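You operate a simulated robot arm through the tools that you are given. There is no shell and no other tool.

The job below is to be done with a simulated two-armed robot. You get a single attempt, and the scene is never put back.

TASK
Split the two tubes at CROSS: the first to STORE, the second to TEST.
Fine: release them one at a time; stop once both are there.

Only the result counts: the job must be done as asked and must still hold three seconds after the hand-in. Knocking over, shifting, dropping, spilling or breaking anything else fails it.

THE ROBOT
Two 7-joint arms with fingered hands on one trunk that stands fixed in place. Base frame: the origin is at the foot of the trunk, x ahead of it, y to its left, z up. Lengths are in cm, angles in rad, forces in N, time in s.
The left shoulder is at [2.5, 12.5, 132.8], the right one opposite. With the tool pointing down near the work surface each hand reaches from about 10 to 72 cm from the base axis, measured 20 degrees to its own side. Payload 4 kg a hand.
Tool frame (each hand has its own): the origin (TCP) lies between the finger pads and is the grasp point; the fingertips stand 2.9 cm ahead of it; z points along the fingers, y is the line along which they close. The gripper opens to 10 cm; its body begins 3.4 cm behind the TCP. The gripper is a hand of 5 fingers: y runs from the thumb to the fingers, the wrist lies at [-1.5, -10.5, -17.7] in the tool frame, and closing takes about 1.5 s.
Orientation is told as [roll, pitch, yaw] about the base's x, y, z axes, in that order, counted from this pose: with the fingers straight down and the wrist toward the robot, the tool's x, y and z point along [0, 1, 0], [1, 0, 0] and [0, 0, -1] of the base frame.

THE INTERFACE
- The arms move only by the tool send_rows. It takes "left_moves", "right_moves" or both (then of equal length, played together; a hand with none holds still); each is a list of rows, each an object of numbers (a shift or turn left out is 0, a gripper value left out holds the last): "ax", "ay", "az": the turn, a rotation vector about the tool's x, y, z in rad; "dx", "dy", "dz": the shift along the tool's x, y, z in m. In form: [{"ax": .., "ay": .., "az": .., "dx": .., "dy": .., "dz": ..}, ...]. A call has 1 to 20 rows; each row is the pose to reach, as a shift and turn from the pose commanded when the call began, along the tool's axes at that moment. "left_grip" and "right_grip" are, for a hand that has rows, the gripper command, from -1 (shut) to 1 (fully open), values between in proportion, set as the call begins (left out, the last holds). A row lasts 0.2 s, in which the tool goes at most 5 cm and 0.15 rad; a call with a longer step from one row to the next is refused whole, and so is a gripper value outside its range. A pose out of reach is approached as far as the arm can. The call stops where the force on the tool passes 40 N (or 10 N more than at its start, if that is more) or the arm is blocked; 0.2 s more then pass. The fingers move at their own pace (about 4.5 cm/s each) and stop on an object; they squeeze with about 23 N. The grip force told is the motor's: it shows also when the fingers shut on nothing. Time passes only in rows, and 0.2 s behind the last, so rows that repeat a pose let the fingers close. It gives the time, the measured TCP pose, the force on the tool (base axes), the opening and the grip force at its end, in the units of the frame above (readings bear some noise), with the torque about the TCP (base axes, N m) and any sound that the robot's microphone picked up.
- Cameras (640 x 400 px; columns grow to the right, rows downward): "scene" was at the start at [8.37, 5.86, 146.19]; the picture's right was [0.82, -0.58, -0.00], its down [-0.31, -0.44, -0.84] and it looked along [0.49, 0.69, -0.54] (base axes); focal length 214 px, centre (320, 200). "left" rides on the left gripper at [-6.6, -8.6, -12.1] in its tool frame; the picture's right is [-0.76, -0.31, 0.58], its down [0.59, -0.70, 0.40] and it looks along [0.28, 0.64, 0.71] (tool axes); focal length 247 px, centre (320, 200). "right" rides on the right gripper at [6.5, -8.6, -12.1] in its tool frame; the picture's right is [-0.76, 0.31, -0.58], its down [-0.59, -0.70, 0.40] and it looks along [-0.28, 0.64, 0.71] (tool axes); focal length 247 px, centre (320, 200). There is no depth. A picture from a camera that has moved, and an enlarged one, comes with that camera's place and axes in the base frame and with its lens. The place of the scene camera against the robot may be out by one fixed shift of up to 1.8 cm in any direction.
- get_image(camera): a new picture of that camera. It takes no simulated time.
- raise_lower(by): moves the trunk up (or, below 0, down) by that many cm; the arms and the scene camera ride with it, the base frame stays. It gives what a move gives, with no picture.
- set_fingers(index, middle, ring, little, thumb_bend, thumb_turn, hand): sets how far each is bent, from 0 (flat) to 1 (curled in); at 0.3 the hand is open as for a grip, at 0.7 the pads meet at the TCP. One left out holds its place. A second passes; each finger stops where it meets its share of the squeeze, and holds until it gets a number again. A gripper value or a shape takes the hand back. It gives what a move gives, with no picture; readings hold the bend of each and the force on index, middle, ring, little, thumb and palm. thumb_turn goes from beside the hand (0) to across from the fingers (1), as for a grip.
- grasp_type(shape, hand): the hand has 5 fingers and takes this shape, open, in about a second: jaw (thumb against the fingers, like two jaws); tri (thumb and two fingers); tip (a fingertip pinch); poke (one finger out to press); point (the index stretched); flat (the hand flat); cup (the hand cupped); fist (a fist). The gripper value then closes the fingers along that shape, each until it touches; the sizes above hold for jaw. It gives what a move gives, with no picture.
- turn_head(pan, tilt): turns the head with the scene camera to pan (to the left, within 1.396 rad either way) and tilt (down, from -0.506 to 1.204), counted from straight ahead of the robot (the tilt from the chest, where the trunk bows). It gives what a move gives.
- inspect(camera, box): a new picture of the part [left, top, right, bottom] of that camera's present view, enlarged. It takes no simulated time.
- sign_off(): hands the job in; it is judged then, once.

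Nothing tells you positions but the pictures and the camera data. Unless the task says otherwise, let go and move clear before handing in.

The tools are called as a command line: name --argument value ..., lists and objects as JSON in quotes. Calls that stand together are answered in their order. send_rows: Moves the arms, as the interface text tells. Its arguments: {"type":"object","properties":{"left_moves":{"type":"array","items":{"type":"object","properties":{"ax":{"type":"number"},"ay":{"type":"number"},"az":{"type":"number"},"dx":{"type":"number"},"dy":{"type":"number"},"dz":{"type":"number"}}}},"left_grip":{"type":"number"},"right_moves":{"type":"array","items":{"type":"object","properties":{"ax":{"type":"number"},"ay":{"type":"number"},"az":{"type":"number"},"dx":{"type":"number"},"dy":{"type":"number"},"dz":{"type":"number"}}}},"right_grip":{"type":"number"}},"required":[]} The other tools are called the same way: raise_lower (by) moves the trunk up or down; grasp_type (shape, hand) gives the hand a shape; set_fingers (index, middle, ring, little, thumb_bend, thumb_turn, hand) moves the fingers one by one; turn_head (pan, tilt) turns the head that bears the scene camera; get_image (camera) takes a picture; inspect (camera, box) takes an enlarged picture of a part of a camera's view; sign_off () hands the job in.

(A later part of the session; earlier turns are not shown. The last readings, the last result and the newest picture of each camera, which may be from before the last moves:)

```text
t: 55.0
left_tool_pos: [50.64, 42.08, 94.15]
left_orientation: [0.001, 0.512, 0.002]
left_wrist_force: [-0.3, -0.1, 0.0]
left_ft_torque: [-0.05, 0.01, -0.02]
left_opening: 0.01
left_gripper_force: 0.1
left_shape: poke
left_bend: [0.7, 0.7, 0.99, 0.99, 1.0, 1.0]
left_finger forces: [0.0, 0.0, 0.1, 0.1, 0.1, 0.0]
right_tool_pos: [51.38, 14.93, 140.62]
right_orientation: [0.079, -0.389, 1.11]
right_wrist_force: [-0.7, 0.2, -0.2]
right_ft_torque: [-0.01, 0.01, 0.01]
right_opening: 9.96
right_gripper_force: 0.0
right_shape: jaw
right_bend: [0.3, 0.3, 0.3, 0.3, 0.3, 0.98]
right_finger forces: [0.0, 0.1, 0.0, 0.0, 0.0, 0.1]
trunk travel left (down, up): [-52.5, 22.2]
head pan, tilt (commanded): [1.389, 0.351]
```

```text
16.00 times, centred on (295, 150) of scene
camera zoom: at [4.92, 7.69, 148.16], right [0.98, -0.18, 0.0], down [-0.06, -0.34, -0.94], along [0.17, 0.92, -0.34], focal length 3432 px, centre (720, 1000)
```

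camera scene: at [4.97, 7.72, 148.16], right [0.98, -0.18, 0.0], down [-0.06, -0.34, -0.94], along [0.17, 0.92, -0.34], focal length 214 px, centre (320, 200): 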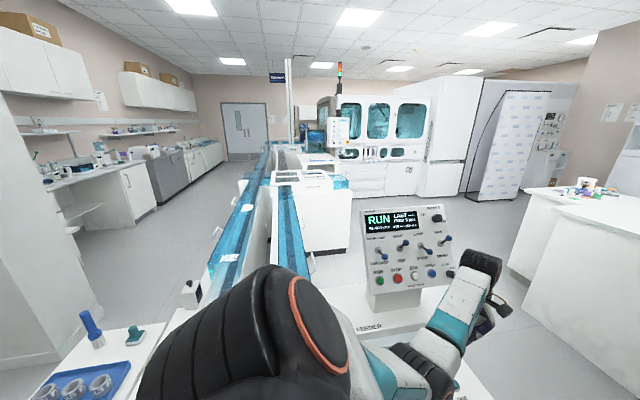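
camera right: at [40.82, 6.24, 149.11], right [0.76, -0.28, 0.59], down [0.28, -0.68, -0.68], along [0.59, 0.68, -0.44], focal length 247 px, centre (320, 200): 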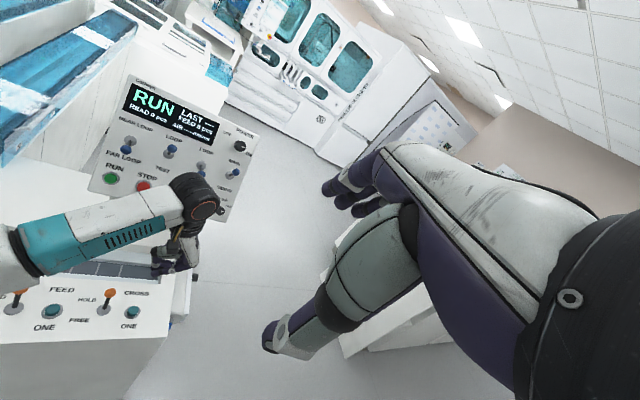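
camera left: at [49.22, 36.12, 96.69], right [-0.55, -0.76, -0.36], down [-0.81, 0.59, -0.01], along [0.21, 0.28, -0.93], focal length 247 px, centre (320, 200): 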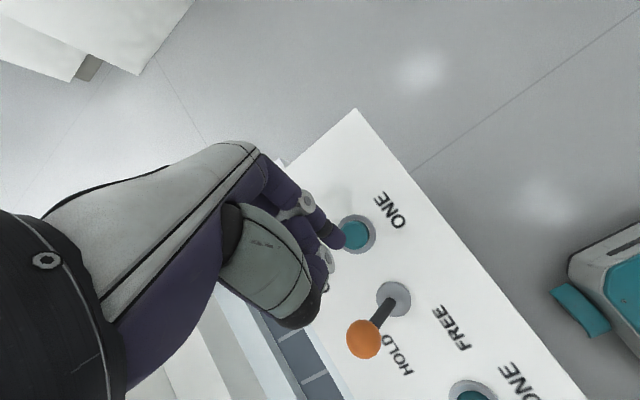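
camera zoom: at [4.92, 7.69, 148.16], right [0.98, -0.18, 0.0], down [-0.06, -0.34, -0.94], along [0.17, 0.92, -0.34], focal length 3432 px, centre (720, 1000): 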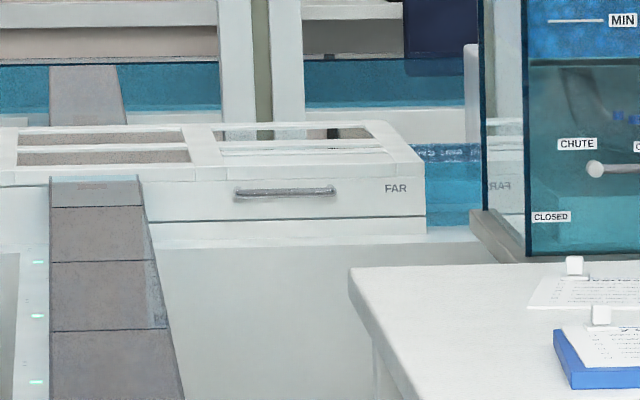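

The first tube moves about 17 cm/s and is nearing the FAR crossing. I keep watching.

send_rows --left_moves '[{}, {}, {}, {}, {}, {}, {}, {}, {}, {}, {}, {}, {}, {}, {}, {}, {}, {}, {}, {}]'

inspect --camera "scene" --box '[262, 138, 292, 158]'

send_rows --left_moves '[{}, {}, {}, {}, {}, {}, {}, {}, {}, {}]'

inspect --camera "scene" --box '[262, 138, 292, 158]'

inspect --camera "right" --box '[80, 70, 260, 200]'

```text
t: 59.2
left_tool_pos: [50.63, 42.28, 94.17]
left_orientation: [0.003, 0.509, 0.003]
left_wrist_force: [-0.8, 0.5, 0.7]
left_ft_torque: [0.02, 0.01, 0.03]
left_opening: 0.0
left_gripper_force: 0.1
left_shape: poke
left_bend: [0.7, 0.7, 0.99, 0.99, 1.0, 1.0]
left_finger forces: [0.1, 0.0, 0.1, 0.1, 0.0, 0.1]
right_tool_pos: [51.46, 14.97, 140.56]
right_orientation: [0.078, -0.388, 1.111]
right_wrist_force: [0.3, 0.0, 0.4]
right_ft_torque: [-0.03, 0.0, -0.02]
right_opening: 9.99
right_gripper_force: 0.1
right_shape: jaw
right_bend: [0.3, 0.3, 0.3, 0.3, 0.3, 0.98]
right_finger forces: [0.0, 0.0, 0.0, 0.0, 0.0, 0.1]
trunk travel left (down, up): [-52.5, 22.2]
head pan, tilt (commanded): [1.389, 0.351]
```

```text
16.00 times, centred on (277, 148) of scene
camera zoom: at [4.92, 7.69, 148.16], right [0.98, -0.18, 0.0], down [-0.06, -0.34, -0.94], along [0.17, 0.92, -0.34], focal length 3432 px, centre (1008, 1032)
```

zoom: 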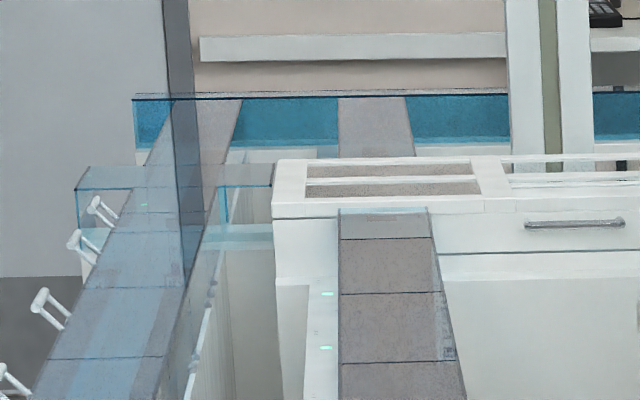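

```text
t: 61.4
left_tool_pos: [50.62, 42.14, 94.12]
left_orientation: [0.002, 0.509, 0.002]
left_wrist_force: [0.2, -0.5, -0.1]
left_ft_torque: [0.01, 0.0, -0.01]
left_opening: 0.0
left_gripper_force: 0.1
left_shape: poke
left_bend: [0.7, 0.7, 0.99, 0.99, 1.0, 1.0]
left_finger forces: [0.0, 0.0, 0.0, 0.0, 0.0, 0.1]
right_tool_pos: [51.48, 15.01, 140.64]
right_orientation: [0.079, -0.389, 1.111]
right_wrist_force: [-0.7, -0.4, -1.1]
right_ft_torque: [-0.01, 0.01, 0.02]
right_opening: 9.97
right_gripper_force: 0.2
right_shape: jaw
right_bend: [0.3, 0.3, 0.3, 0.3, 0.3, 0.98]
right_finger forces: [0.0, 0.1, 0.0, 0.0, 0.0, 0.1]
trunk travel left (down, up): [-52.5, 22.2]
head pan, tilt (commanded): [1.389, 0.351]
```

```text
16.00 times, centred on (277, 148) of scene
camera zoom: at [4.92, 7.69, 148.16], right [0.98, -0.18, 0.0], down [-0.06, -0.34, -0.94], along [0.17, 0.92, -0.34], focal length 3432 px, centre (1008, 1032)
```

zoom: 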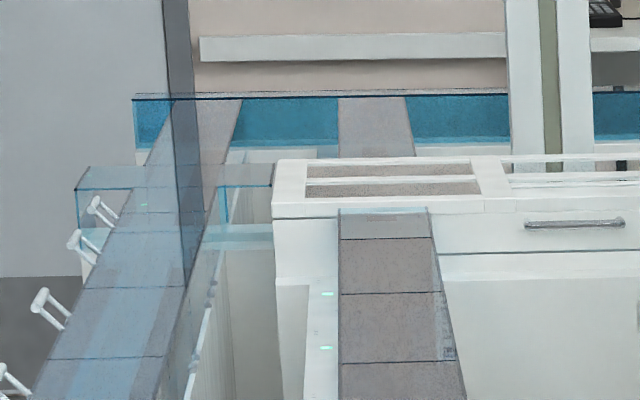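

```text
3.08 times, centred on (170, 135) of right
camera zoom: at [40.77, 6.22, 149.13], right [0.76, -0.28, 0.59], down [0.28, -0.68, -0.68], along [0.59, 0.68, -0.44], focal length 760 px, centre (782, 400)
```

zoom: 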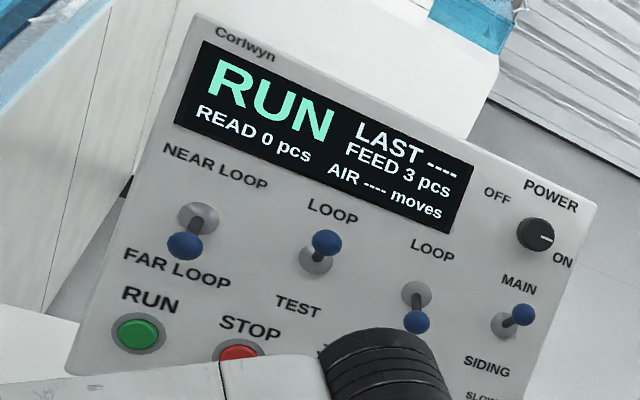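

The tube is now hard to make out. I raise the trunk for a steeper view on FAR.

raise_lower --by 22

inspect --camera "scene" --box '[258, 143, 288, 163]'

inspect --camera "scene" --box '[284, 145, 314, 165]'

inspect --camera "scene" --box '[240, 150, 310, 200]'

```text
t: 63.8
left_tool_pos: [50.66, 42.19, 116.16]
left_orientation: [0.001, 0.509, 0.002]
left_wrist_force: [0.4, -0.3, 0.2]
left_ft_torque: [0.01, 0.02, 0.01]
left_opening: 0.0
left_gripper_force: 0.1
left_shape: poke
left_bend: [0.7, 0.7, 0.99, 0.99, 1.0, 1.0]
left_finger forces: [0.0, 0.0, 0.0, 0.0, 0.0, 0.0]
right_tool_pos: [51.57, 14.95, 162.54]
right_orientation: [0.078, -0.387, 1.11]
right_wrist_force: [0.2, 0.4, 0.3]
right_ft_torque: [0.01, 0.0, 0.01]
right_opening: 9.99
right_gripper_force: 0.0
right_shape: jaw
right_bend: [0.3, 0.3, 0.3, 0.3, 0.3, 0.98]
right_finger forces: [0.0, 0.0, 0.0, 0.0, 0.0, 0.1]
trunk travel left (down, up): [-74.5, 0.2]
head pan, tilt (commanded): [1.389, 0.351]
```

```text
16.00 times, centred on (273, 153) of scene
camera zoom: at [4.36, 7.7, 170.19], right [0.98, -0.18, 0.0], down [-0.06, -0.34, -0.94], along [0.17, 0.92, -0.34], focal length 3432 px, centre (1072, 952)
```

zoom: 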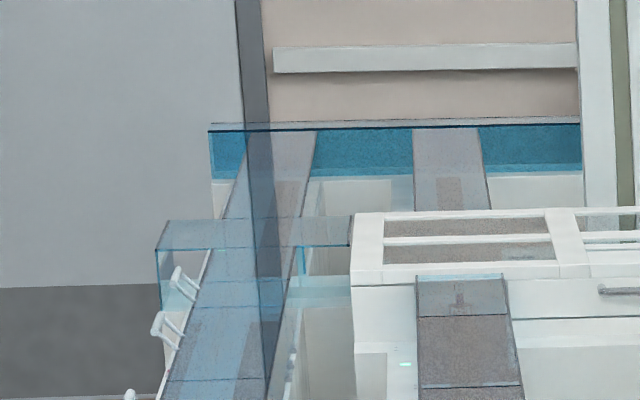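

```text
16.00 times, centred on (299, 155) of scene
camera zoom: at [4.36, 7.7, 170.19], right [0.98, -0.18, 0.0], down [-0.06, -0.34, -0.94], along [0.17, 0.92, -0.34], focal length 3432 px, centre (656, 920)
```

zoom: 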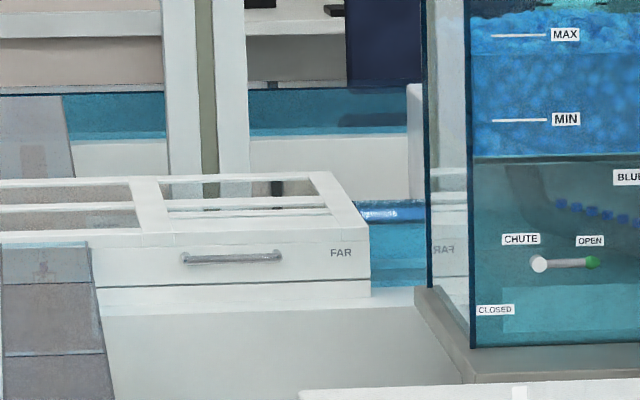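

```text
8.00 times, centred on (275, 175) of scene
camera zoom: at [4.36, 7.7, 170.19], right [0.98, -0.18, 0.0], down [-0.06, -0.34, -0.94], along [0.17, 0.92, -0.34], focal length 1716 px, centre (680, 400)
```

zoom: 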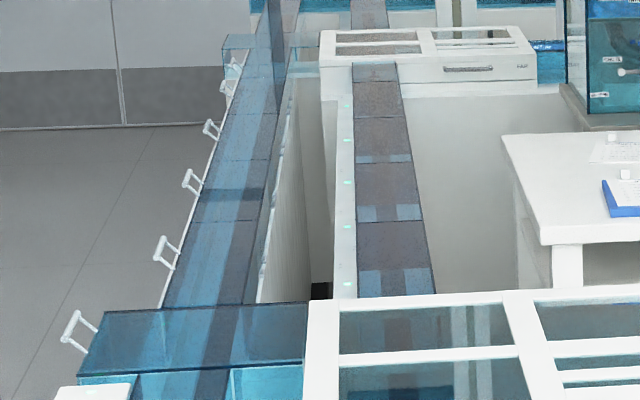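

Something like a tube may be on the right lane by FAR. I look again for movement.

send_rows --left_moves '[{}, {}]'

inspect --camera "scene" --box '[272, 148, 302, 168]'

inspect --camera "scene" --box '[258, 143, 288, 163]'

```text
t: 64.4
left_tool_pos: [50.84, 42.19, 116.24]
left_orientation: [0.002, 0.509, 0.002]
left_wrist_force: [0.3, 1.6, 0.1]
left_ft_torque: [0.0, 0.02, -0.03]
left_opening: 0.0
left_gripper_force: 0.1
left_shape: poke
left_bend: [0.7, 0.7, 0.99, 0.99, 1.0, 1.0]
left_finger forces: [0.1, 0.0, 0.0, 0.0, 0.0, 0.0]
right_tool_pos: [51.49, 15.01, 162.57]
right_orientation: [0.079, -0.387, 1.111]
right_wrist_force: [0.8, 0.1, 0.7]
right_ft_torque: [-0.02, 0.01, -0.02]
right_opening: 9.99
right_gripper_force: 0.1
right_shape: jaw
right_bend: [0.3, 0.3, 0.3, 0.3, 0.3, 0.98]
right_finger forces: [0.0, 0.1, 0.1, 0.0, 0.0, 0.0]
trunk travel left (down, up): [-74.5, 0.2]
head pan, tilt (commanded): [1.389, 0.351]
```

```text
16.00 times, centred on (287, 158) of scene
camera zoom: at [4.36, 7.69, 170.2], right [0.98, -0.18, 0.0], down [-0.06, -0.34, -0.94], along [0.17, 0.92, -0.34], focal length 3432 px, centre (848, 872)
```

zoom: 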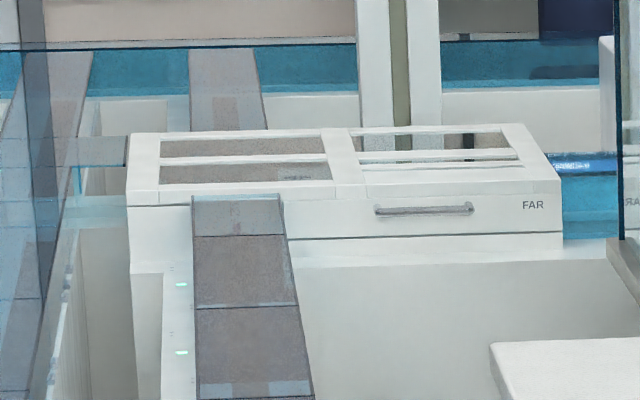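

```text
16.00 times, centred on (273, 153) of scene
camera zoom: at [4.36, 7.69, 170.2], right [0.98, -0.18, 0.0], down [-0.06, -0.34, -0.94], along [0.17, 0.92, -0.34], focal length 3432 px, centre (1072, 952)
```

zoom: 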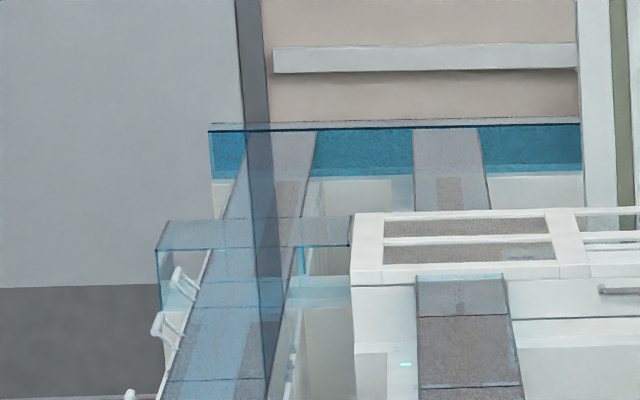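

It vanished from the right-lane opening behind the FAR housing, consistent with crossing FAR straight toward its right end. I watch FAR's right end and the right lane.

send_rows --left_moves '[{}, {}, {}, {}, {}]'

inspect --camera "scene" --box '[284, 145, 314, 165]'

send_rows --left_moves '[{}, {}, {}, {}, {}]'

inspect --camera "scene" --box '[284, 145, 314, 165]'

inspect --camera "right" --box '[60, 100, 250, 270]'

```text
t: 65.6
left_tool_pos: [50.73, 42.15, 116.29]
left_orientation: [-0.001, 0.511, 0.003]
left_wrist_force: [-0.6, 0.1, 0.4]
left_ft_torque: [0.0, 0.01, 0.0]
left_opening: 0.01
left_gripper_force: 0.0
left_shape: poke
left_bend: [0.7, 0.7, 0.99, 0.99, 1.0, 1.0]
left_finger forces: [0.0, 0.0, 0.0, 0.1, 0.0, 0.0]
right_tool_pos: [51.53, 14.91, 162.67]
right_orientation: [0.079, -0.387, 1.11]
right_wrist_force: [-0.1, -0.7, 0.8]
right_ft_torque: [0.01, 0.07, 0.0]
right_opening: 9.98
right_gripper_force: 0.1
right_shape: jaw
right_bend: [0.3, 0.3, 0.3, 0.3, 0.3, 0.98]
right_finger forces: [0.1, 0.0, 0.0, 0.0, 0.0, 0.0]
trunk travel left (down, up): [-74.5, 0.2]
head pan, tilt (commanded): [1.389, 0.351]
```

```text
16.00 times, centred on (299, 155) of scene
camera zoom: at [4.35, 7.69, 170.2], right [0.98, -0.18, 0.0], down [-0.06, -0.34, -0.94], along [0.17, 0.92, -0.34], focal length 3432 px, centre (656, 920)
```

zoom: 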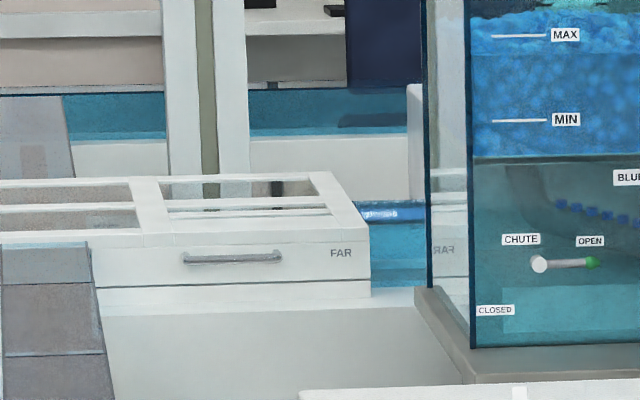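

```text
t: 66.8
left_tool_pos: [50.69, 42.16, 116.14]
left_orientation: [0.001, 0.51, 0.002]
left_wrist_force: [-0.2, 0.0, -0.7]
left_ft_torque: [0.03, -0.03, 0.01]
left_opening: 0.03
left_gripper_force: 0.0
left_shape: poke
left_bend: [0.7, 0.7, 0.99, 0.99, 1.0, 1.0]
left_finger forces: [0.0, 0.0, 0.0, 0.1, 0.1, 0.1]
right_tool_pos: [51.52, 15.01, 162.67]
right_orientation: [0.079, -0.388, 1.11]
right_wrist_force: [-0.5, 0.9, 0.3]
right_ft_torque: [0.0, 0.02, -0.02]
right_opening: 9.98
right_gripper_force: 0.1
right_shape: jaw
right_bend: [0.3, 0.3, 0.3, 0.3, 0.3, 0.98]
right_finger forces: [0.1, 0.0, 0.0, 0.0, 0.1, 0.0]
trunk travel left (down, up): [-74.5, 0.2]
head pan, tilt (commanded): [1.389, 0.351]
```

```text
16.00 times, centred on (299, 155) of scene
camera zoom: at [4.35, 7.69, 170.2], right [0.98, -0.18, 0.0], down [-0.06, -0.34, -0.94], along [0.17, 0.92, -0.34], focal length 3432 px, centre (656, 920)
```

zoom: 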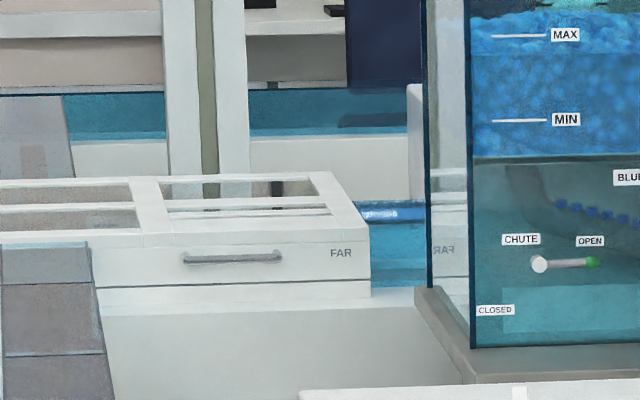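

```text
2.35 times, centred on (155, 185) of right
camera zoom: at [40.78, 6.22, 171.13], right [0.76, -0.28, 0.59], down [0.28, -0.68, -0.68], along [0.59, 0.68, -0.44], focal length 581 px, centre (708, 235)
```

zoom: 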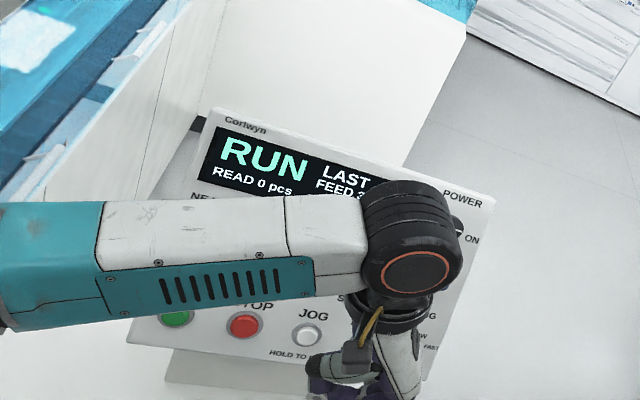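

send_rows --left_moves '[{}, {}]'

inspect --camera "scene" --box '[288, 146, 318, 166]'

send_rows --left_moves '[{}, {}, {}]'

inspect --camera "scene" --box '[288, 146, 318, 166]'

send_rows --left_moves '[{}, {}, {}, {}, {}, {}]'

inspect --camera "scene" --box '[288, 146, 318, 166]'

inspect --camera "scene" --box '[240, 150, 310, 200]'

```text
t: 67.4
left_tool_pos: [50.69, 42.2, 116.16]
left_orientation: [0.002, 0.509, 0.001]
left_wrist_force: [-1.1, 0.1, -0.3]
left_ft_torque: [0.05, -0.06, -0.01]
left_opening: 0.01
left_gripper_force: 0.0
left_shape: poke
left_bend: [0.7, 0.7, 0.99, 0.99, 1.0, 1.0]
left_finger forces: [0.0, 0.1, 0.1, 0.0, 0.0, 0.0]
right_tool_pos: [51.66, 14.94, 162.63]
right_orientation: [0.078, -0.386, 1.11]
right_wrist_force: [0.3, -0.7, -0.3]
right_ft_torque: [0.0, 0.01, -0.02]
right_opening: 10.0
right_gripper_force: 0.1
right_shape: jaw
right_bend: [0.3, 0.3, 0.3, 0.3, 0.3, 0.98]
right_finger forces: [0.1, 0.0, 0.1, 0.1, 0.1, 0.1]
trunk travel left (down, up): [-74.5, 0.2]
head pan, tilt (commanded): [1.389, 0.351]
```

```text
16.00 times, centred on (303, 156) of scene
camera zoom: at [4.35, 7.69, 170.2], right [0.98, -0.18, 0.0], down [-0.06, -0.34, -0.94], along [0.17, 0.92, -0.34], focal length 3432 px, centre (592, 904)
```

zoom: 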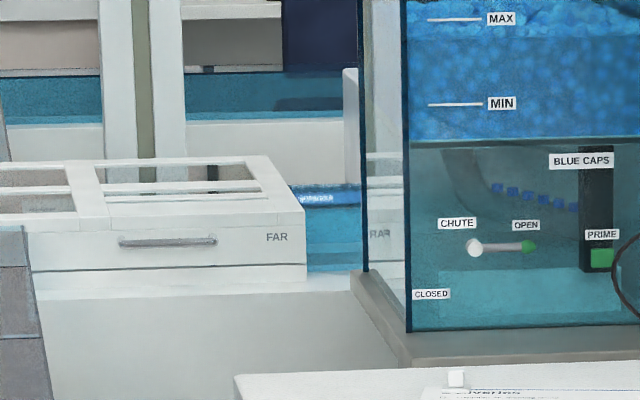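

```text
t: 68.2
left_tool_pos: [50.69, 42.22, 116.3]
left_orientation: [0.002, 0.51, 0.002]
left_wrist_force: [0.0, -0.9, -0.9]
left_ft_torque: [0.02, -0.01, 0.01]
left_opening: 0.0
left_gripper_force: 0.0
left_shape: poke
left_bend: [0.7, 0.7, 0.99, 0.99, 1.0, 1.0]
left_finger forces: [0.0, 0.0, 0.1, 0.0, 0.1, 0.1]
right_tool_pos: [51.51, 15.05, 162.65]
right_orientation: [0.078, -0.387, 1.109]
right_wrist_force: [-0.3, 0.7, 0.3]
right_ft_torque: [0.02, -0.03, -0.03]
right_opening: 9.96
right_gripper_force: 0.2
right_shape: jaw
right_bend: [0.3, 0.3, 0.3, 0.3, 0.3, 0.98]
right_finger forces: [0.1, 0.0, 0.0, 0.1, 0.1, 0.0]
trunk travel left (down, up): [-74.5, 0.2]
head pan, tilt (commanded): [1.389, 0.351]
```

```text
16.00 times, centred on (303, 156) of scene
camera zoom: at [4.35, 7.69, 170.2], right [0.98, -0.18, 0.0], down [-0.06, -0.34, -0.94], along [0.17, 0.92, -0.34], focal length 3432 px, centre (592, 904)
```

zoom: 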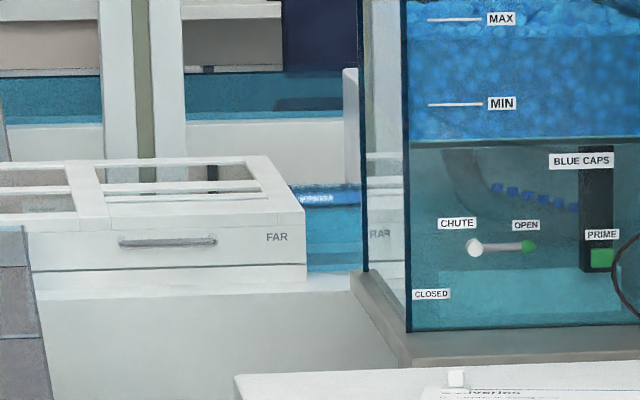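

```text
t: 69.6
left_tool_pos: [50.7, 42.07, 116.12]
left_orientation: [0.002, 0.51, 0.002]
left_wrist_force: [0.1, -0.8, -0.4]
left_ft_torque: [0.01, -0.01, 0.0]
left_opening: 0.0
left_gripper_force: 0.2
left_shape: poke
left_bend: [0.7, 0.7, 0.99, 0.99, 1.0, 1.0]
left_finger forces: [0.0, 0.1, 0.0, 0.0, 0.0, 0.0]
right_tool_pos: [51.5, 15.03, 162.65]
right_orientation: [0.079, -0.387, 1.108]
right_wrist_force: [0.8, -0.6, -0.2]
right_ft_torque: [0.02, -0.02, -0.02]
right_opening: 9.97
right_gripper_force: 0.0
right_shape: jaw
right_bend: [0.3, 0.3, 0.3, 0.3, 0.3, 0.98]
right_finger forces: [0.1, 0.1, 0.0, 0.0, 0.1, 0.0]
trunk travel left (down, up): [-74.5, 0.2]
head pan, tilt (commanded): [1.389, 0.351]
```

```text
16.00 times, centred on (303, 156) of scene
camera zoom: at [4.35, 7.69, 170.2], right [0.98, -0.18, 0.0], down [-0.06, -0.34, -0.94], along [0.17, 0.92, -0.34], focal length 3432 px, centre (592, 904)
```

zoom: 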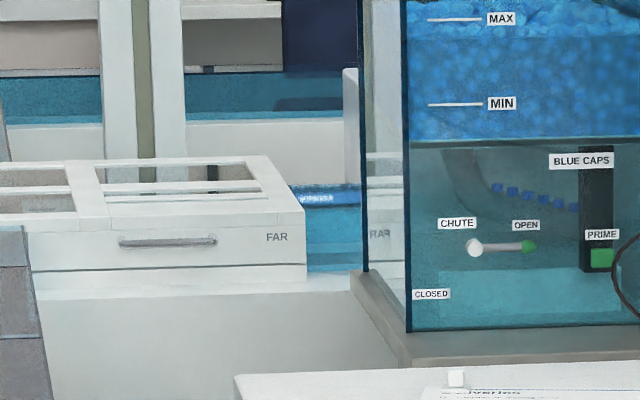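

```text
8.00 times, centred on (275, 175) of scene
camera zoom: at [4.35, 7.69, 170.2], right [0.98, -0.18, 0.0], down [-0.06, -0.34, -0.94], along [0.17, 0.92, -0.34], focal length 1716 px, centre (680, 400)
```

zoom: 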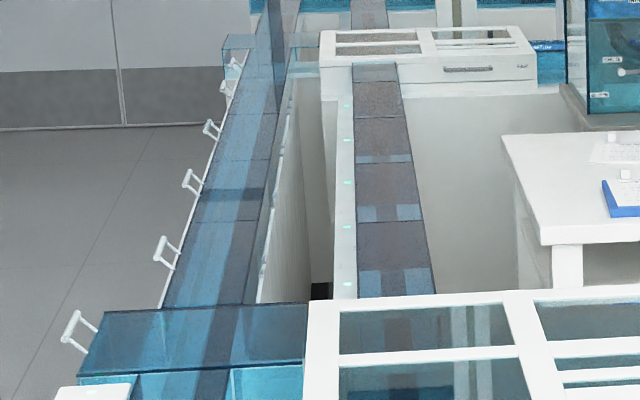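

No tube shows on the right lane; it should be inside FAR or at its right end now. I check FAR from the right camera.

inspect --camera "right" --box '[170, 0, 220, 32]'

inspect --camera "right" --box '[185, 0, 225, 25]'

inspect --camera "scene" --box '[270, 150, 300, 170]'

inspect --camera "scene" --box '[270, 170, 300, 190]'

```text
12.50 times, centred on (195, 16) of right
camera zoom: at [40.78, 6.22, 171.13], right [0.76, -0.28, 0.59], down [0.28, -0.68, -0.68], along [0.59, 0.68, -0.44], focal length 3087 px, centre (1882, 2500)
```

zoom: 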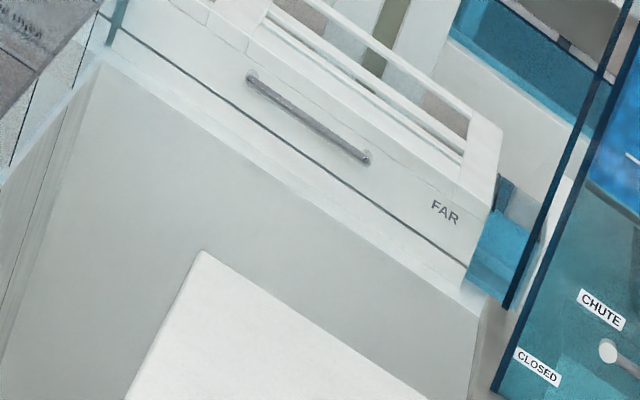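

```text
16.00 times, centred on (205, 12) of right
camera zoom: at [40.78, 6.22, 171.13], right [0.76, -0.28, 0.59], down [0.28, -0.68, -0.68], along [0.59, 0.68, -0.44], focal length 3952 px, centre (2160, 3200)
```

zoom: 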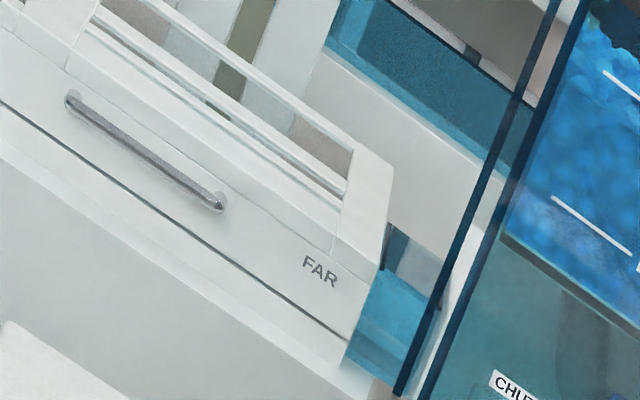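

```text
16.00 times, centred on (285, 160) of scene
camera zoom: at [4.35, 7.69, 170.2], right [0.98, -0.18, 0.0], down [-0.06, -0.34, -0.94], along [0.17, 0.92, -0.34], focal length 3432 px, centre (880, 840)
```

zoom: 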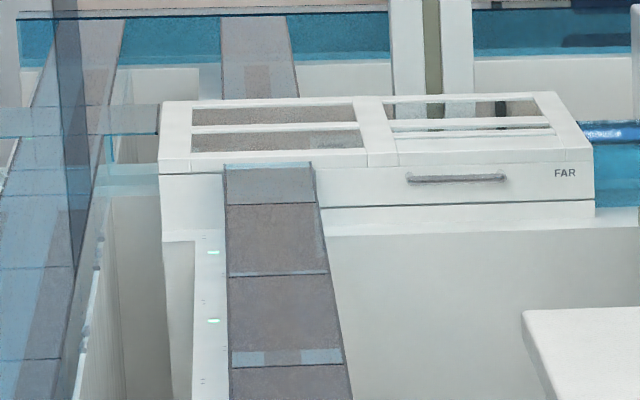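

```text
16.00 times, centred on (285, 180) of scene
camera zoom: at [4.35, 7.69, 170.2], right [0.98, -0.18, 0.0], down [-0.06, -0.34, -0.94], along [0.17, 0.92, -0.34], focal length 3432 px, centre (880, 520)
```

zoom: 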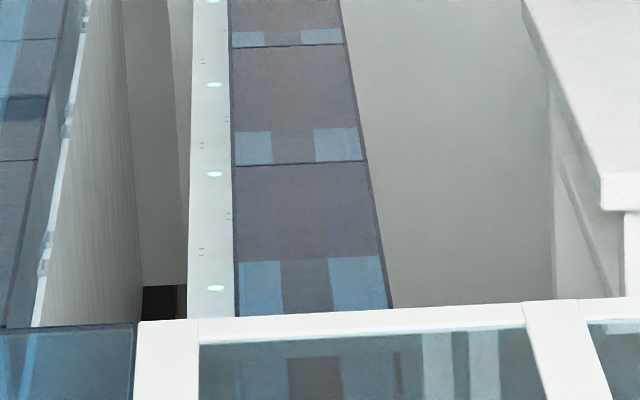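

The lid on the right lane mirrors the ceiling, so I take several frames to be sure no tube is coming back along it.

send_rows --left_moves '[{}, {}, {}, {}, {}, {}]'

inspect --camera "scene" --box '[270, 155, 310, 192]'

send_rows --left_moves '[{}, {}, {}, {}, {}, {}]'

inspect --camera "scene" --box '[270, 155, 310, 192]'

send_rows --left_moves '[{}, {}, {}, {}, {}, {}]'

inspect --camera "scene" --box '[270, 155, 310, 192]'

send_rows --left_moves '[{}, {}, {}, {}, {}, {}]'

inspect --camera "scene" --box '[270, 155, 310, 192]'

```text
t: 71.0
left_tool_pos: [50.67, 42.13, 116.24]
left_orientation: [0.0, 0.509, 0.001]
left_wrist_force: [0.2, -0.1, 0.6]
left_ft_torque: [0.01, 0.01, 0.01]
left_opening: 0.0
left_gripper_force: 0.0
left_shape: poke
left_bend: [0.7, 0.7, 0.99, 0.99, 1.0, 1.0]
left_finger forces: [0.0, 0.0, 0.1, 0.0, 0.0, 0.0]
right_tool_pos: [51.49, 15.04, 162.75]
right_orientation: [0.078, -0.387, 1.11]
right_wrist_force: [0.0, -0.1, -1.1]
right_ft_torque: [-0.01, 0.02, -0.02]
right_opening: 9.98
right_gripper_force: 0.2
right_shape: jaw
right_bend: [0.3, 0.3, 0.3, 0.3, 0.3, 0.98]
right_finger forces: [0.1, 0.1, 0.0, 0.0, 0.0, 0.1]
trunk travel left (down, up): [-74.5, 0.2]
head pan, tilt (commanded): [1.389, 0.351]
```

```text
10.81 times, centred on (290, 174) of scene
camera zoom: at [4.35, 7.69, 170.2], right [0.98, -0.18, 0.0], down [-0.06, -0.34, -0.94], along [0.17, 0.92, -0.34], focal length 2319 px, centre (644, 486)
```

zoom: 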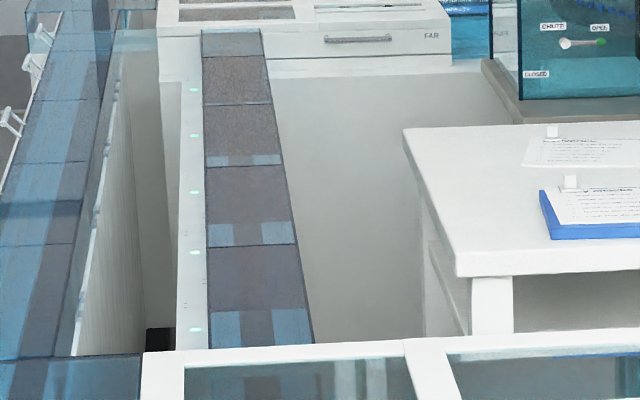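

```text
t: 72.4
left_tool_pos: [50.66, 42.11, 116.09]
left_orientation: [0.001, 0.509, 0.002]
left_wrist_force: [-0.3, -0.7, 0.6]
left_ft_torque: [-0.02, 0.0, 0.03]
left_opening: 0.01
left_gripper_force: 0.1
left_shape: poke
left_bend: [0.7, 0.7, 0.99, 0.99, 1.0, 1.0]
left_finger forces: [0.1, 0.0, 0.0, 0.0, 0.1, 0.1]
right_tool_pos: [51.48, 15.05, 162.62]
right_orientation: [0.077, -0.387, 1.11]
right_wrist_force: [0.3, 0.5, -0.2]
right_ft_torque: [-0.02, 0.01, -0.02]
right_opening: 9.98
right_gripper_force: 0.2
right_shape: jaw
right_bend: [0.3, 0.3, 0.3, 0.3, 0.3, 0.98]
right_finger forces: [0.0, 0.1, 0.0, 0.0, 0.0, 0.0]
trunk travel left (down, up): [-74.5, 0.2]
head pan, tilt (commanded): [1.389, 0.351]
```

```text
10.81 times, centred on (290, 174) of scene
camera zoom: at [4.35, 7.69, 170.2], right [0.98, -0.18, 0.0], down [-0.06, -0.34, -0.94], along [0.17, 0.92, -0.34], focal length 2319 px, centre (644, 486)
```

zoom: 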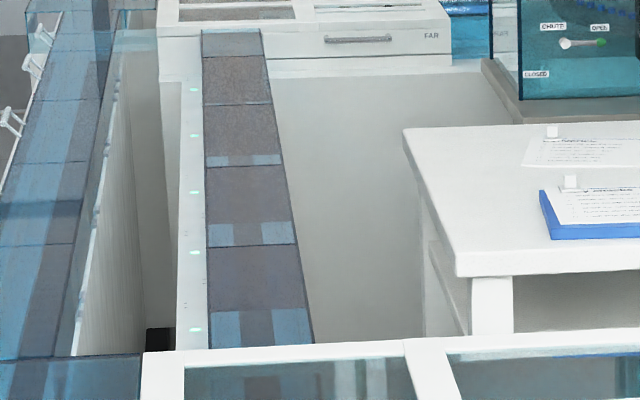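

```text
t: 73.8
left_tool_pos: [50.71, 42.19, 116.26]
left_orientation: [0.001, 0.51, 0.001]
left_wrist_force: [0.1, 0.5, 0.2]
left_ft_torque: [0.02, -0.06, 0.01]
left_opening: 0.01
left_gripper_force: 0.0
left_shape: poke
left_bend: [0.7, 0.7, 0.99, 0.99, 1.0, 1.0]
left_finger forces: [0.0, 0.1, 0.0, 0.0, 0.0, 0.0]
right_tool_pos: [51.48, 14.95, 162.64]
right_orientation: [0.078, -0.388, 1.111]
right_wrist_force: [0.0, 0.8, 0.6]
right_ft_torque: [0.02, 0.0, -0.01]
right_opening: 9.99
right_gripper_force: 0.1
right_shape: jaw
right_bend: [0.3, 0.3, 0.3, 0.3, 0.3, 0.98]
right_finger forces: [0.0, 0.1, 0.0, 0.0, 0.0, 0.1]
trunk travel left (down, up): [-74.5, 0.2]
head pan, tilt (commanded): [1.389, 0.351]
```

```text
10.81 times, centred on (290, 174) of scene
camera zoom: at [4.35, 7.69, 170.2], right [0.98, -0.18, 0.0], down [-0.06, -0.34, -0.94], along [0.17, 0.92, -0.34], focal length 2319 px, centre (644, 486)
```

zoom: 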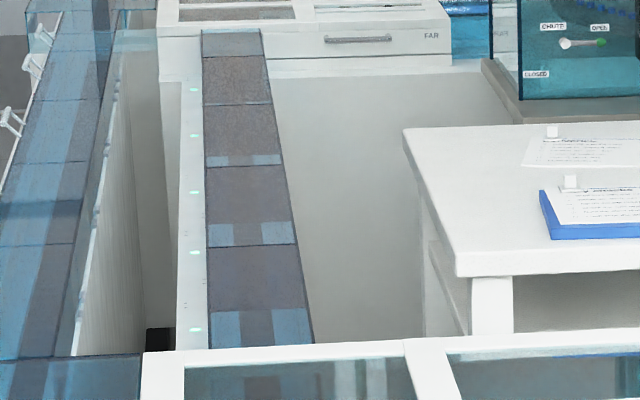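

```text
t: 75.2
left_tool_pos: [50.73, 42.23, 116.15]
left_orientation: [0.001, 0.509, 0.003]
left_wrist_force: [-0.6, 0.2, -0.3]
left_ft_torque: [0.01, -0.01, -0.02]
left_opening: 0.0
left_gripper_force: 0.1
left_shape: poke
left_bend: [0.7, 0.7, 0.99, 0.99, 1.0, 1.0]
left_finger forces: [0.0, 0.0, 0.1, 0.0, 0.0, 0.0]
right_tool_pos: [51.47, 15.0, 162.72]
right_orientation: [0.078, -0.386, 1.11]
right_wrist_force: [-0.3, 0.5, 0.4]
right_ft_torque: [0.03, 0.02, -0.03]
right_opening: 9.99
right_gripper_force: 0.1
right_shape: jaw
right_bend: [0.3, 0.3, 0.3, 0.3, 0.3, 0.98]
right_finger forces: [0.1, 0.1, 0.0, 0.0, 0.0, 0.0]
trunk travel left (down, up): [-74.5, 0.2]
head pan, tilt (commanded): [1.389, 0.351]
```

```text
10.81 times, centred on (290, 174) of scene
camera zoom: at [4.35, 7.69, 170.2], right [0.98, -0.18, 0.0], down [-0.06, -0.34, -0.94], along [0.17, 0.92, -0.34], focal length 2319 px, centre (644, 486)
```

zoom: 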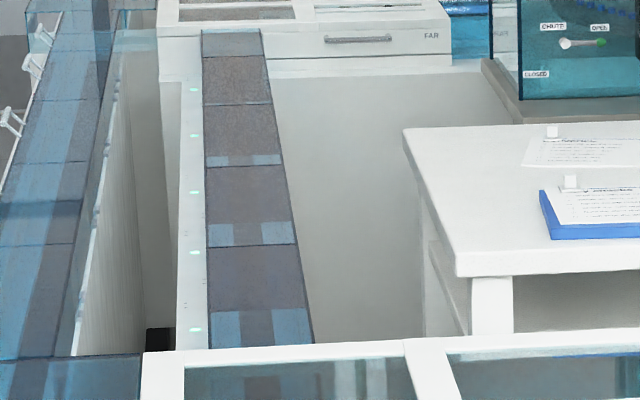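

No tube is coming back on the right lane. I lower the trunk again, curl the other fingers fully, and keep an eye on the lanes and display while preparing for the next lever.

raise_lower --by -22

set_fingers --hand "left" --index 0.7 --middle 1.0 --ring 1.0 --little 1.0 --thumb_bend 1.0

inspect --camera "scene" --box '[255, 138, 315, 175]'

inspect --camera "scene" --box '[210, 160, 330, 280]'

get_image --camera "left"

inspect --camera "right" --box '[80, 70, 260, 200]'

```text
t: 77.5
left_tool_pos: [50.77, 42.2, 94.22]
left_orientation: [0.003, 0.507, 0.001]
left_wrist_force: [-0.3, 0.0, -0.8]
left_ft_torque: [0.0, -0.03, -0.04]
left_opening: 0.0
left_gripper_force: 0.0
left_shape: poke
left_bend: [0.7, 0.7, 0.99, 0.99, 1.0, 1.0]
left_finger forces: [0.1, 0.1, 0.0, 0.0, 0.0, 0.1]
right_tool_pos: [51.43, 15.11, 140.7]
right_orientation: [0.076, -0.386, 1.109]
right_wrist_force: [0.3, 0.2, 0.3]
right_ft_torque: [-0.03, 0.01, 0.01]
right_opening: 10.0
right_gripper_force: 0.1
right_shape: jaw
right_bend: [0.3, 0.3, 0.3, 0.3, 0.3, 0.98]
right_finger forces: [0.0, 0.0, 0.1, 0.0, 0.0, 0.0]
trunk travel left (down, up): [-52.5, 22.2]
head pan, tilt (commanded): [1.389, 0.351]
```

```text
t: 78.5
left_tool_pos: [50.76, 42.19, 94.14]
left_orientation: [0.002, 0.509, 0.002]
left_wrist_force: [-0.1, -0.8, 0.0]
left_ft_torque: [-0.02, -0.02, 0.05]
left_opening: 2.47
left_gripper_force: 0.0
left_shape: fingers
left_bend: [0.37, 0.98, 1.0, 1.0, 1.0, 1.0]
left_finger forces: [0.0, 0.0, 0.0, 0.1, 0.1, 0.0]
right_tool_pos: [51.46, 15.07, 140.73]
right_orientation: [0.079, -0.388, 1.111]
right_wrist_force: [0.3, -0.3, 0.2]
right_ft_torque: [-0.02, -0.04, 0.0]
right_opening: 9.97
right_gripper_force: 0.0
right_shape: jaw
right_bend: [0.3, 0.3, 0.3, 0.3, 0.3, 0.98]
right_finger forces: [0.0, 0.0, 0.1, 0.0, 0.0, 0.0]
trunk travel left (down, up): [-52.5, 22.2]
head pan, tilt (commanded): [1.389, 0.351]
```

```text
10.67 times, centred on (285, 156) of scene
camera zoom: at [4.92, 7.69, 148.16], right [0.98, -0.18, 0.0], down [-0.06, -0.34, -0.94], along [0.17, 0.92, -0.34], focal length 2288 px, centre (693, 664)
```

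zoom: 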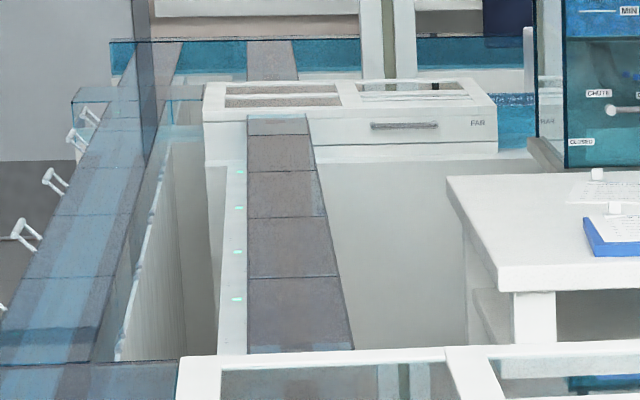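

```text
3.33 times, centred on (270, 220) of scene
camera zoom: at [4.92, 7.69, 148.16], right [0.98, -0.18, 0.0], down [-0.06, -0.34, -0.94], along [0.17, 0.92, -0.34], focal length 715 px, centre (487, 133)
```

zoom: 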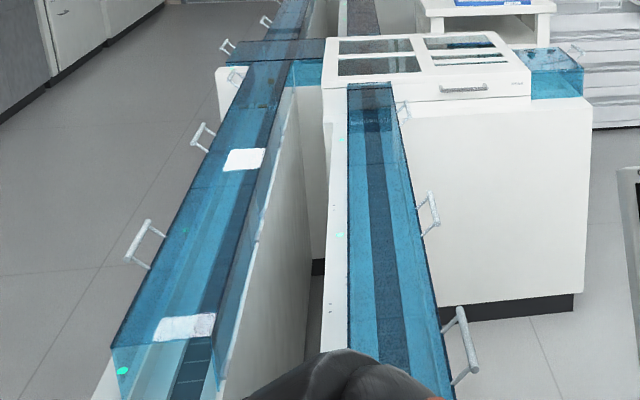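

```text
taken
camera left: at [49.16, 35.79, 108.84], right [-0.55, -0.76, -0.36], down [-0.81, 0.59, 0.0], along [0.21, 0.29, -0.93], focal length 247 px, centre (320, 200)
```

left: 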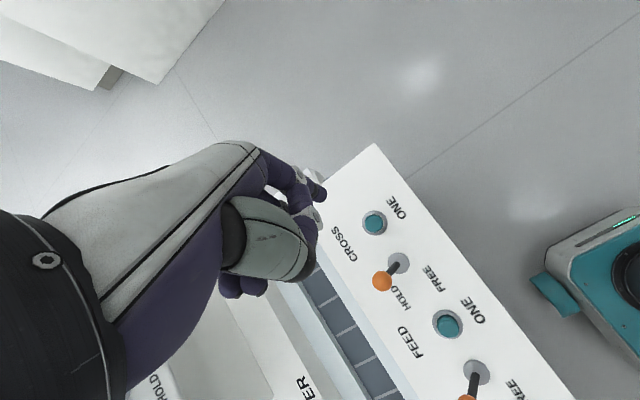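

```text
3.08 times, centred on (170, 135) of right
camera zoom: at [40.77, 6.22, 149.12], right [0.76, -0.28, 0.59], down [0.28, -0.68, -0.68], along [0.59, 0.68, -0.44], focal length 760 px, centre (782, 400)
```

zoom: 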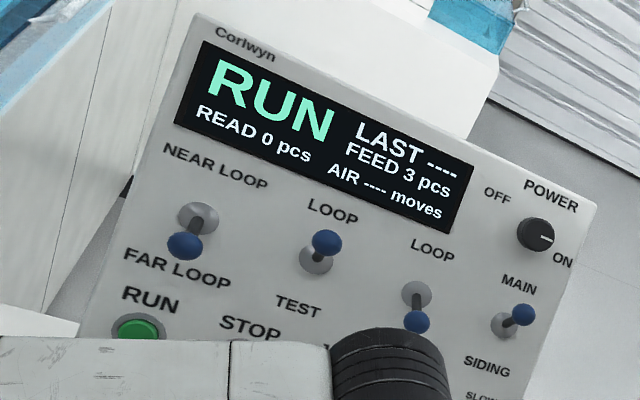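

The index ended up straighter than intended. I set it again to see where it settles.

set_fingers --hand "left" --index 0.7

get_image --camera "left"

inspect --camera "scene" --box '[210, 160, 330, 280]'

```text
t: 79.5
left_tool_pos: [50.74, 42.16, 94.2]
left_orientation: [0.002, 0.509, 0.001]
left_wrist_force: [-0.4, 0.2, 0.0]
left_ft_torque: [0.0, 0.01, 0.02]
left_opening: 2.47
left_gripper_force: 0.0
left_shape: fingers
left_bend: [0.36, 0.98, 1.0, 1.0, 0.99, 1.0]
left_finger forces: [0.1, 0.0, 0.1, 0.0, 0.0, 0.0]
right_tool_pos: [51.52, 15.03, 140.71]
right_orientation: [0.079, -0.388, 1.11]
right_wrist_force: [-0.4, 0.4, 0.1]
right_ft_torque: [-0.04, 0.0, -0.02]
right_opening: 9.99
right_gripper_force: 0.1
right_shape: jaw
right_bend: [0.3, 0.3, 0.3, 0.3, 0.3, 0.98]
right_finger forces: [0.0, 0.0, 0.1, 0.0, 0.0, 0.0]
trunk travel left (down, up): [-52.5, 22.2]
head pan, tilt (commanded): [1.389, 0.351]
```

```text
taken
camera left: at [49.16, 35.79, 108.83], right [-0.55, -0.76, -0.36], down [-0.81, 0.59, 0.0], along [0.21, 0.28, -0.93], focal length 247 px, centre (320, 200)
```

left: 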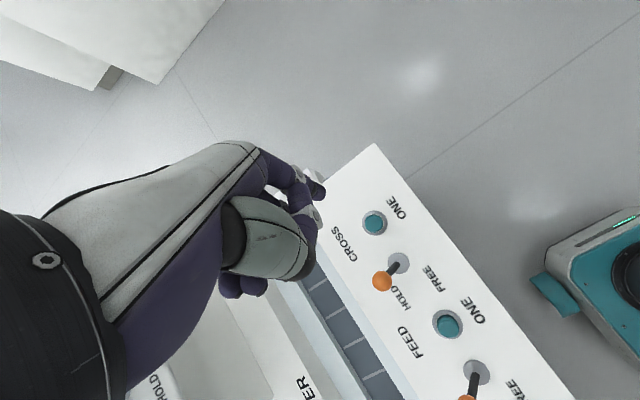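

```text
3.33 times, centred on (270, 220) of scene
camera zoom: at [4.92, 7.69, 148.16], right [0.98, -0.18, 0.0], down [-0.06, -0.34, -0.94], along [0.17, 0.92, -0.34], focal length 715 px, centre (487, 133)
```

zoom: 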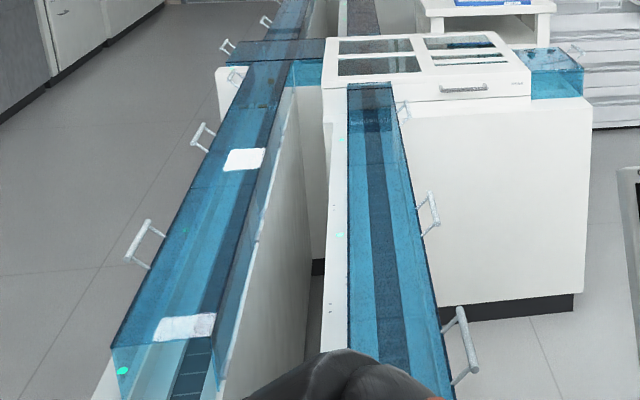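

The thumb blocks it, so I return to the poke shape, whose geometry I know, and check lanes again.

grasp_type --hand "left" --shape "poke"

get_image --camera "left"

inspect --camera "scene" --box '[210, 160, 330, 280]'

inspect --camera "right" --box '[100, 200, 220, 300]'

```text
t: 80.4
left_tool_pos: [50.7, 42.24, 94.09]
left_orientation: [0.003, 0.509, 0.001]
left_wrist_force: [0.3, -0.4, -0.2]
left_ft_torque: [-0.01, 0.01, 0.03]
left_opening: 0.0
left_gripper_force: 0.1
left_shape: poke
left_bend: [0.7, 0.7, 0.99, 0.99, 1.0, 1.0]
left_finger forces: [0.1, 0.0, 0.0, 0.0, 0.0, 0.0]
right_tool_pos: [51.49, 15.01, 140.59]
right_orientation: [0.078, -0.386, 1.111]
right_wrist_force: [-0.2, 0.0, 0.0]
right_ft_torque: [-0.02, -0.02, 0.01]
right_opening: 9.99
right_gripper_force: 0.1
right_shape: jaw
right_bend: [0.3, 0.3, 0.3, 0.3, 0.3, 0.98]
right_finger forces: [0.1, 0.0, 0.0, 0.0, 0.0, 0.0]
trunk travel left (down, up): [-52.5, 22.2]
head pan, tilt (commanded): [1.389, 0.351]
```

```text
taken
camera left: at [49.16, 35.79, 108.83], right [-0.55, -0.76, -0.36], down [-0.81, 0.59, 0.0], along [0.21, 0.28, -0.93], focal length 247 px, centre (320, 200)
```

left: 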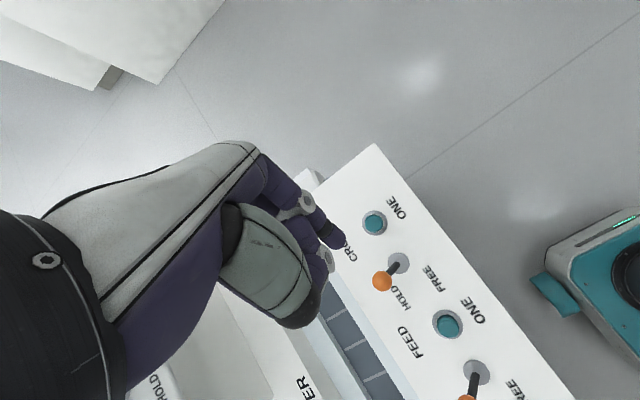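

```text
3.33 times, centred on (270, 220) of scene
camera zoom: at [4.92, 7.69, 148.16], right [0.98, -0.18, 0.0], down [-0.06, -0.34, -0.94], along [0.17, 0.92, -0.34], focal length 715 px, centre (487, 133)
```

zoom: 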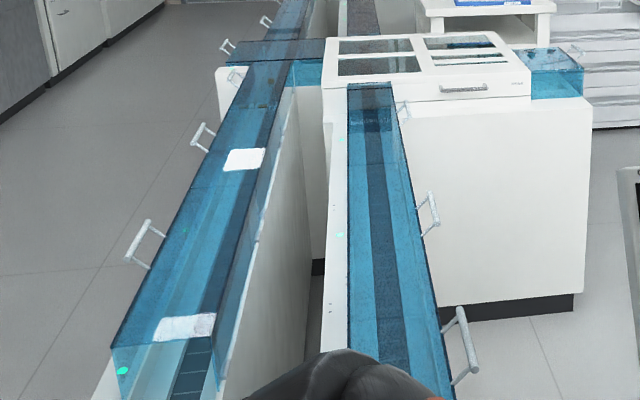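

```text
4.00 times, centred on (160, 250) of right
camera zoom: at [40.77, 6.22, 149.13], right [0.76, -0.28, 0.59], down [0.28, -0.68, -0.68], along [0.59, 0.68, -0.44], focal length 988 px, centre (960, 0)
```

zoom: 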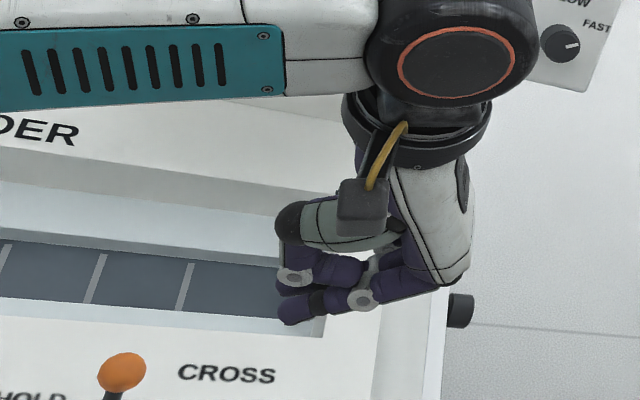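

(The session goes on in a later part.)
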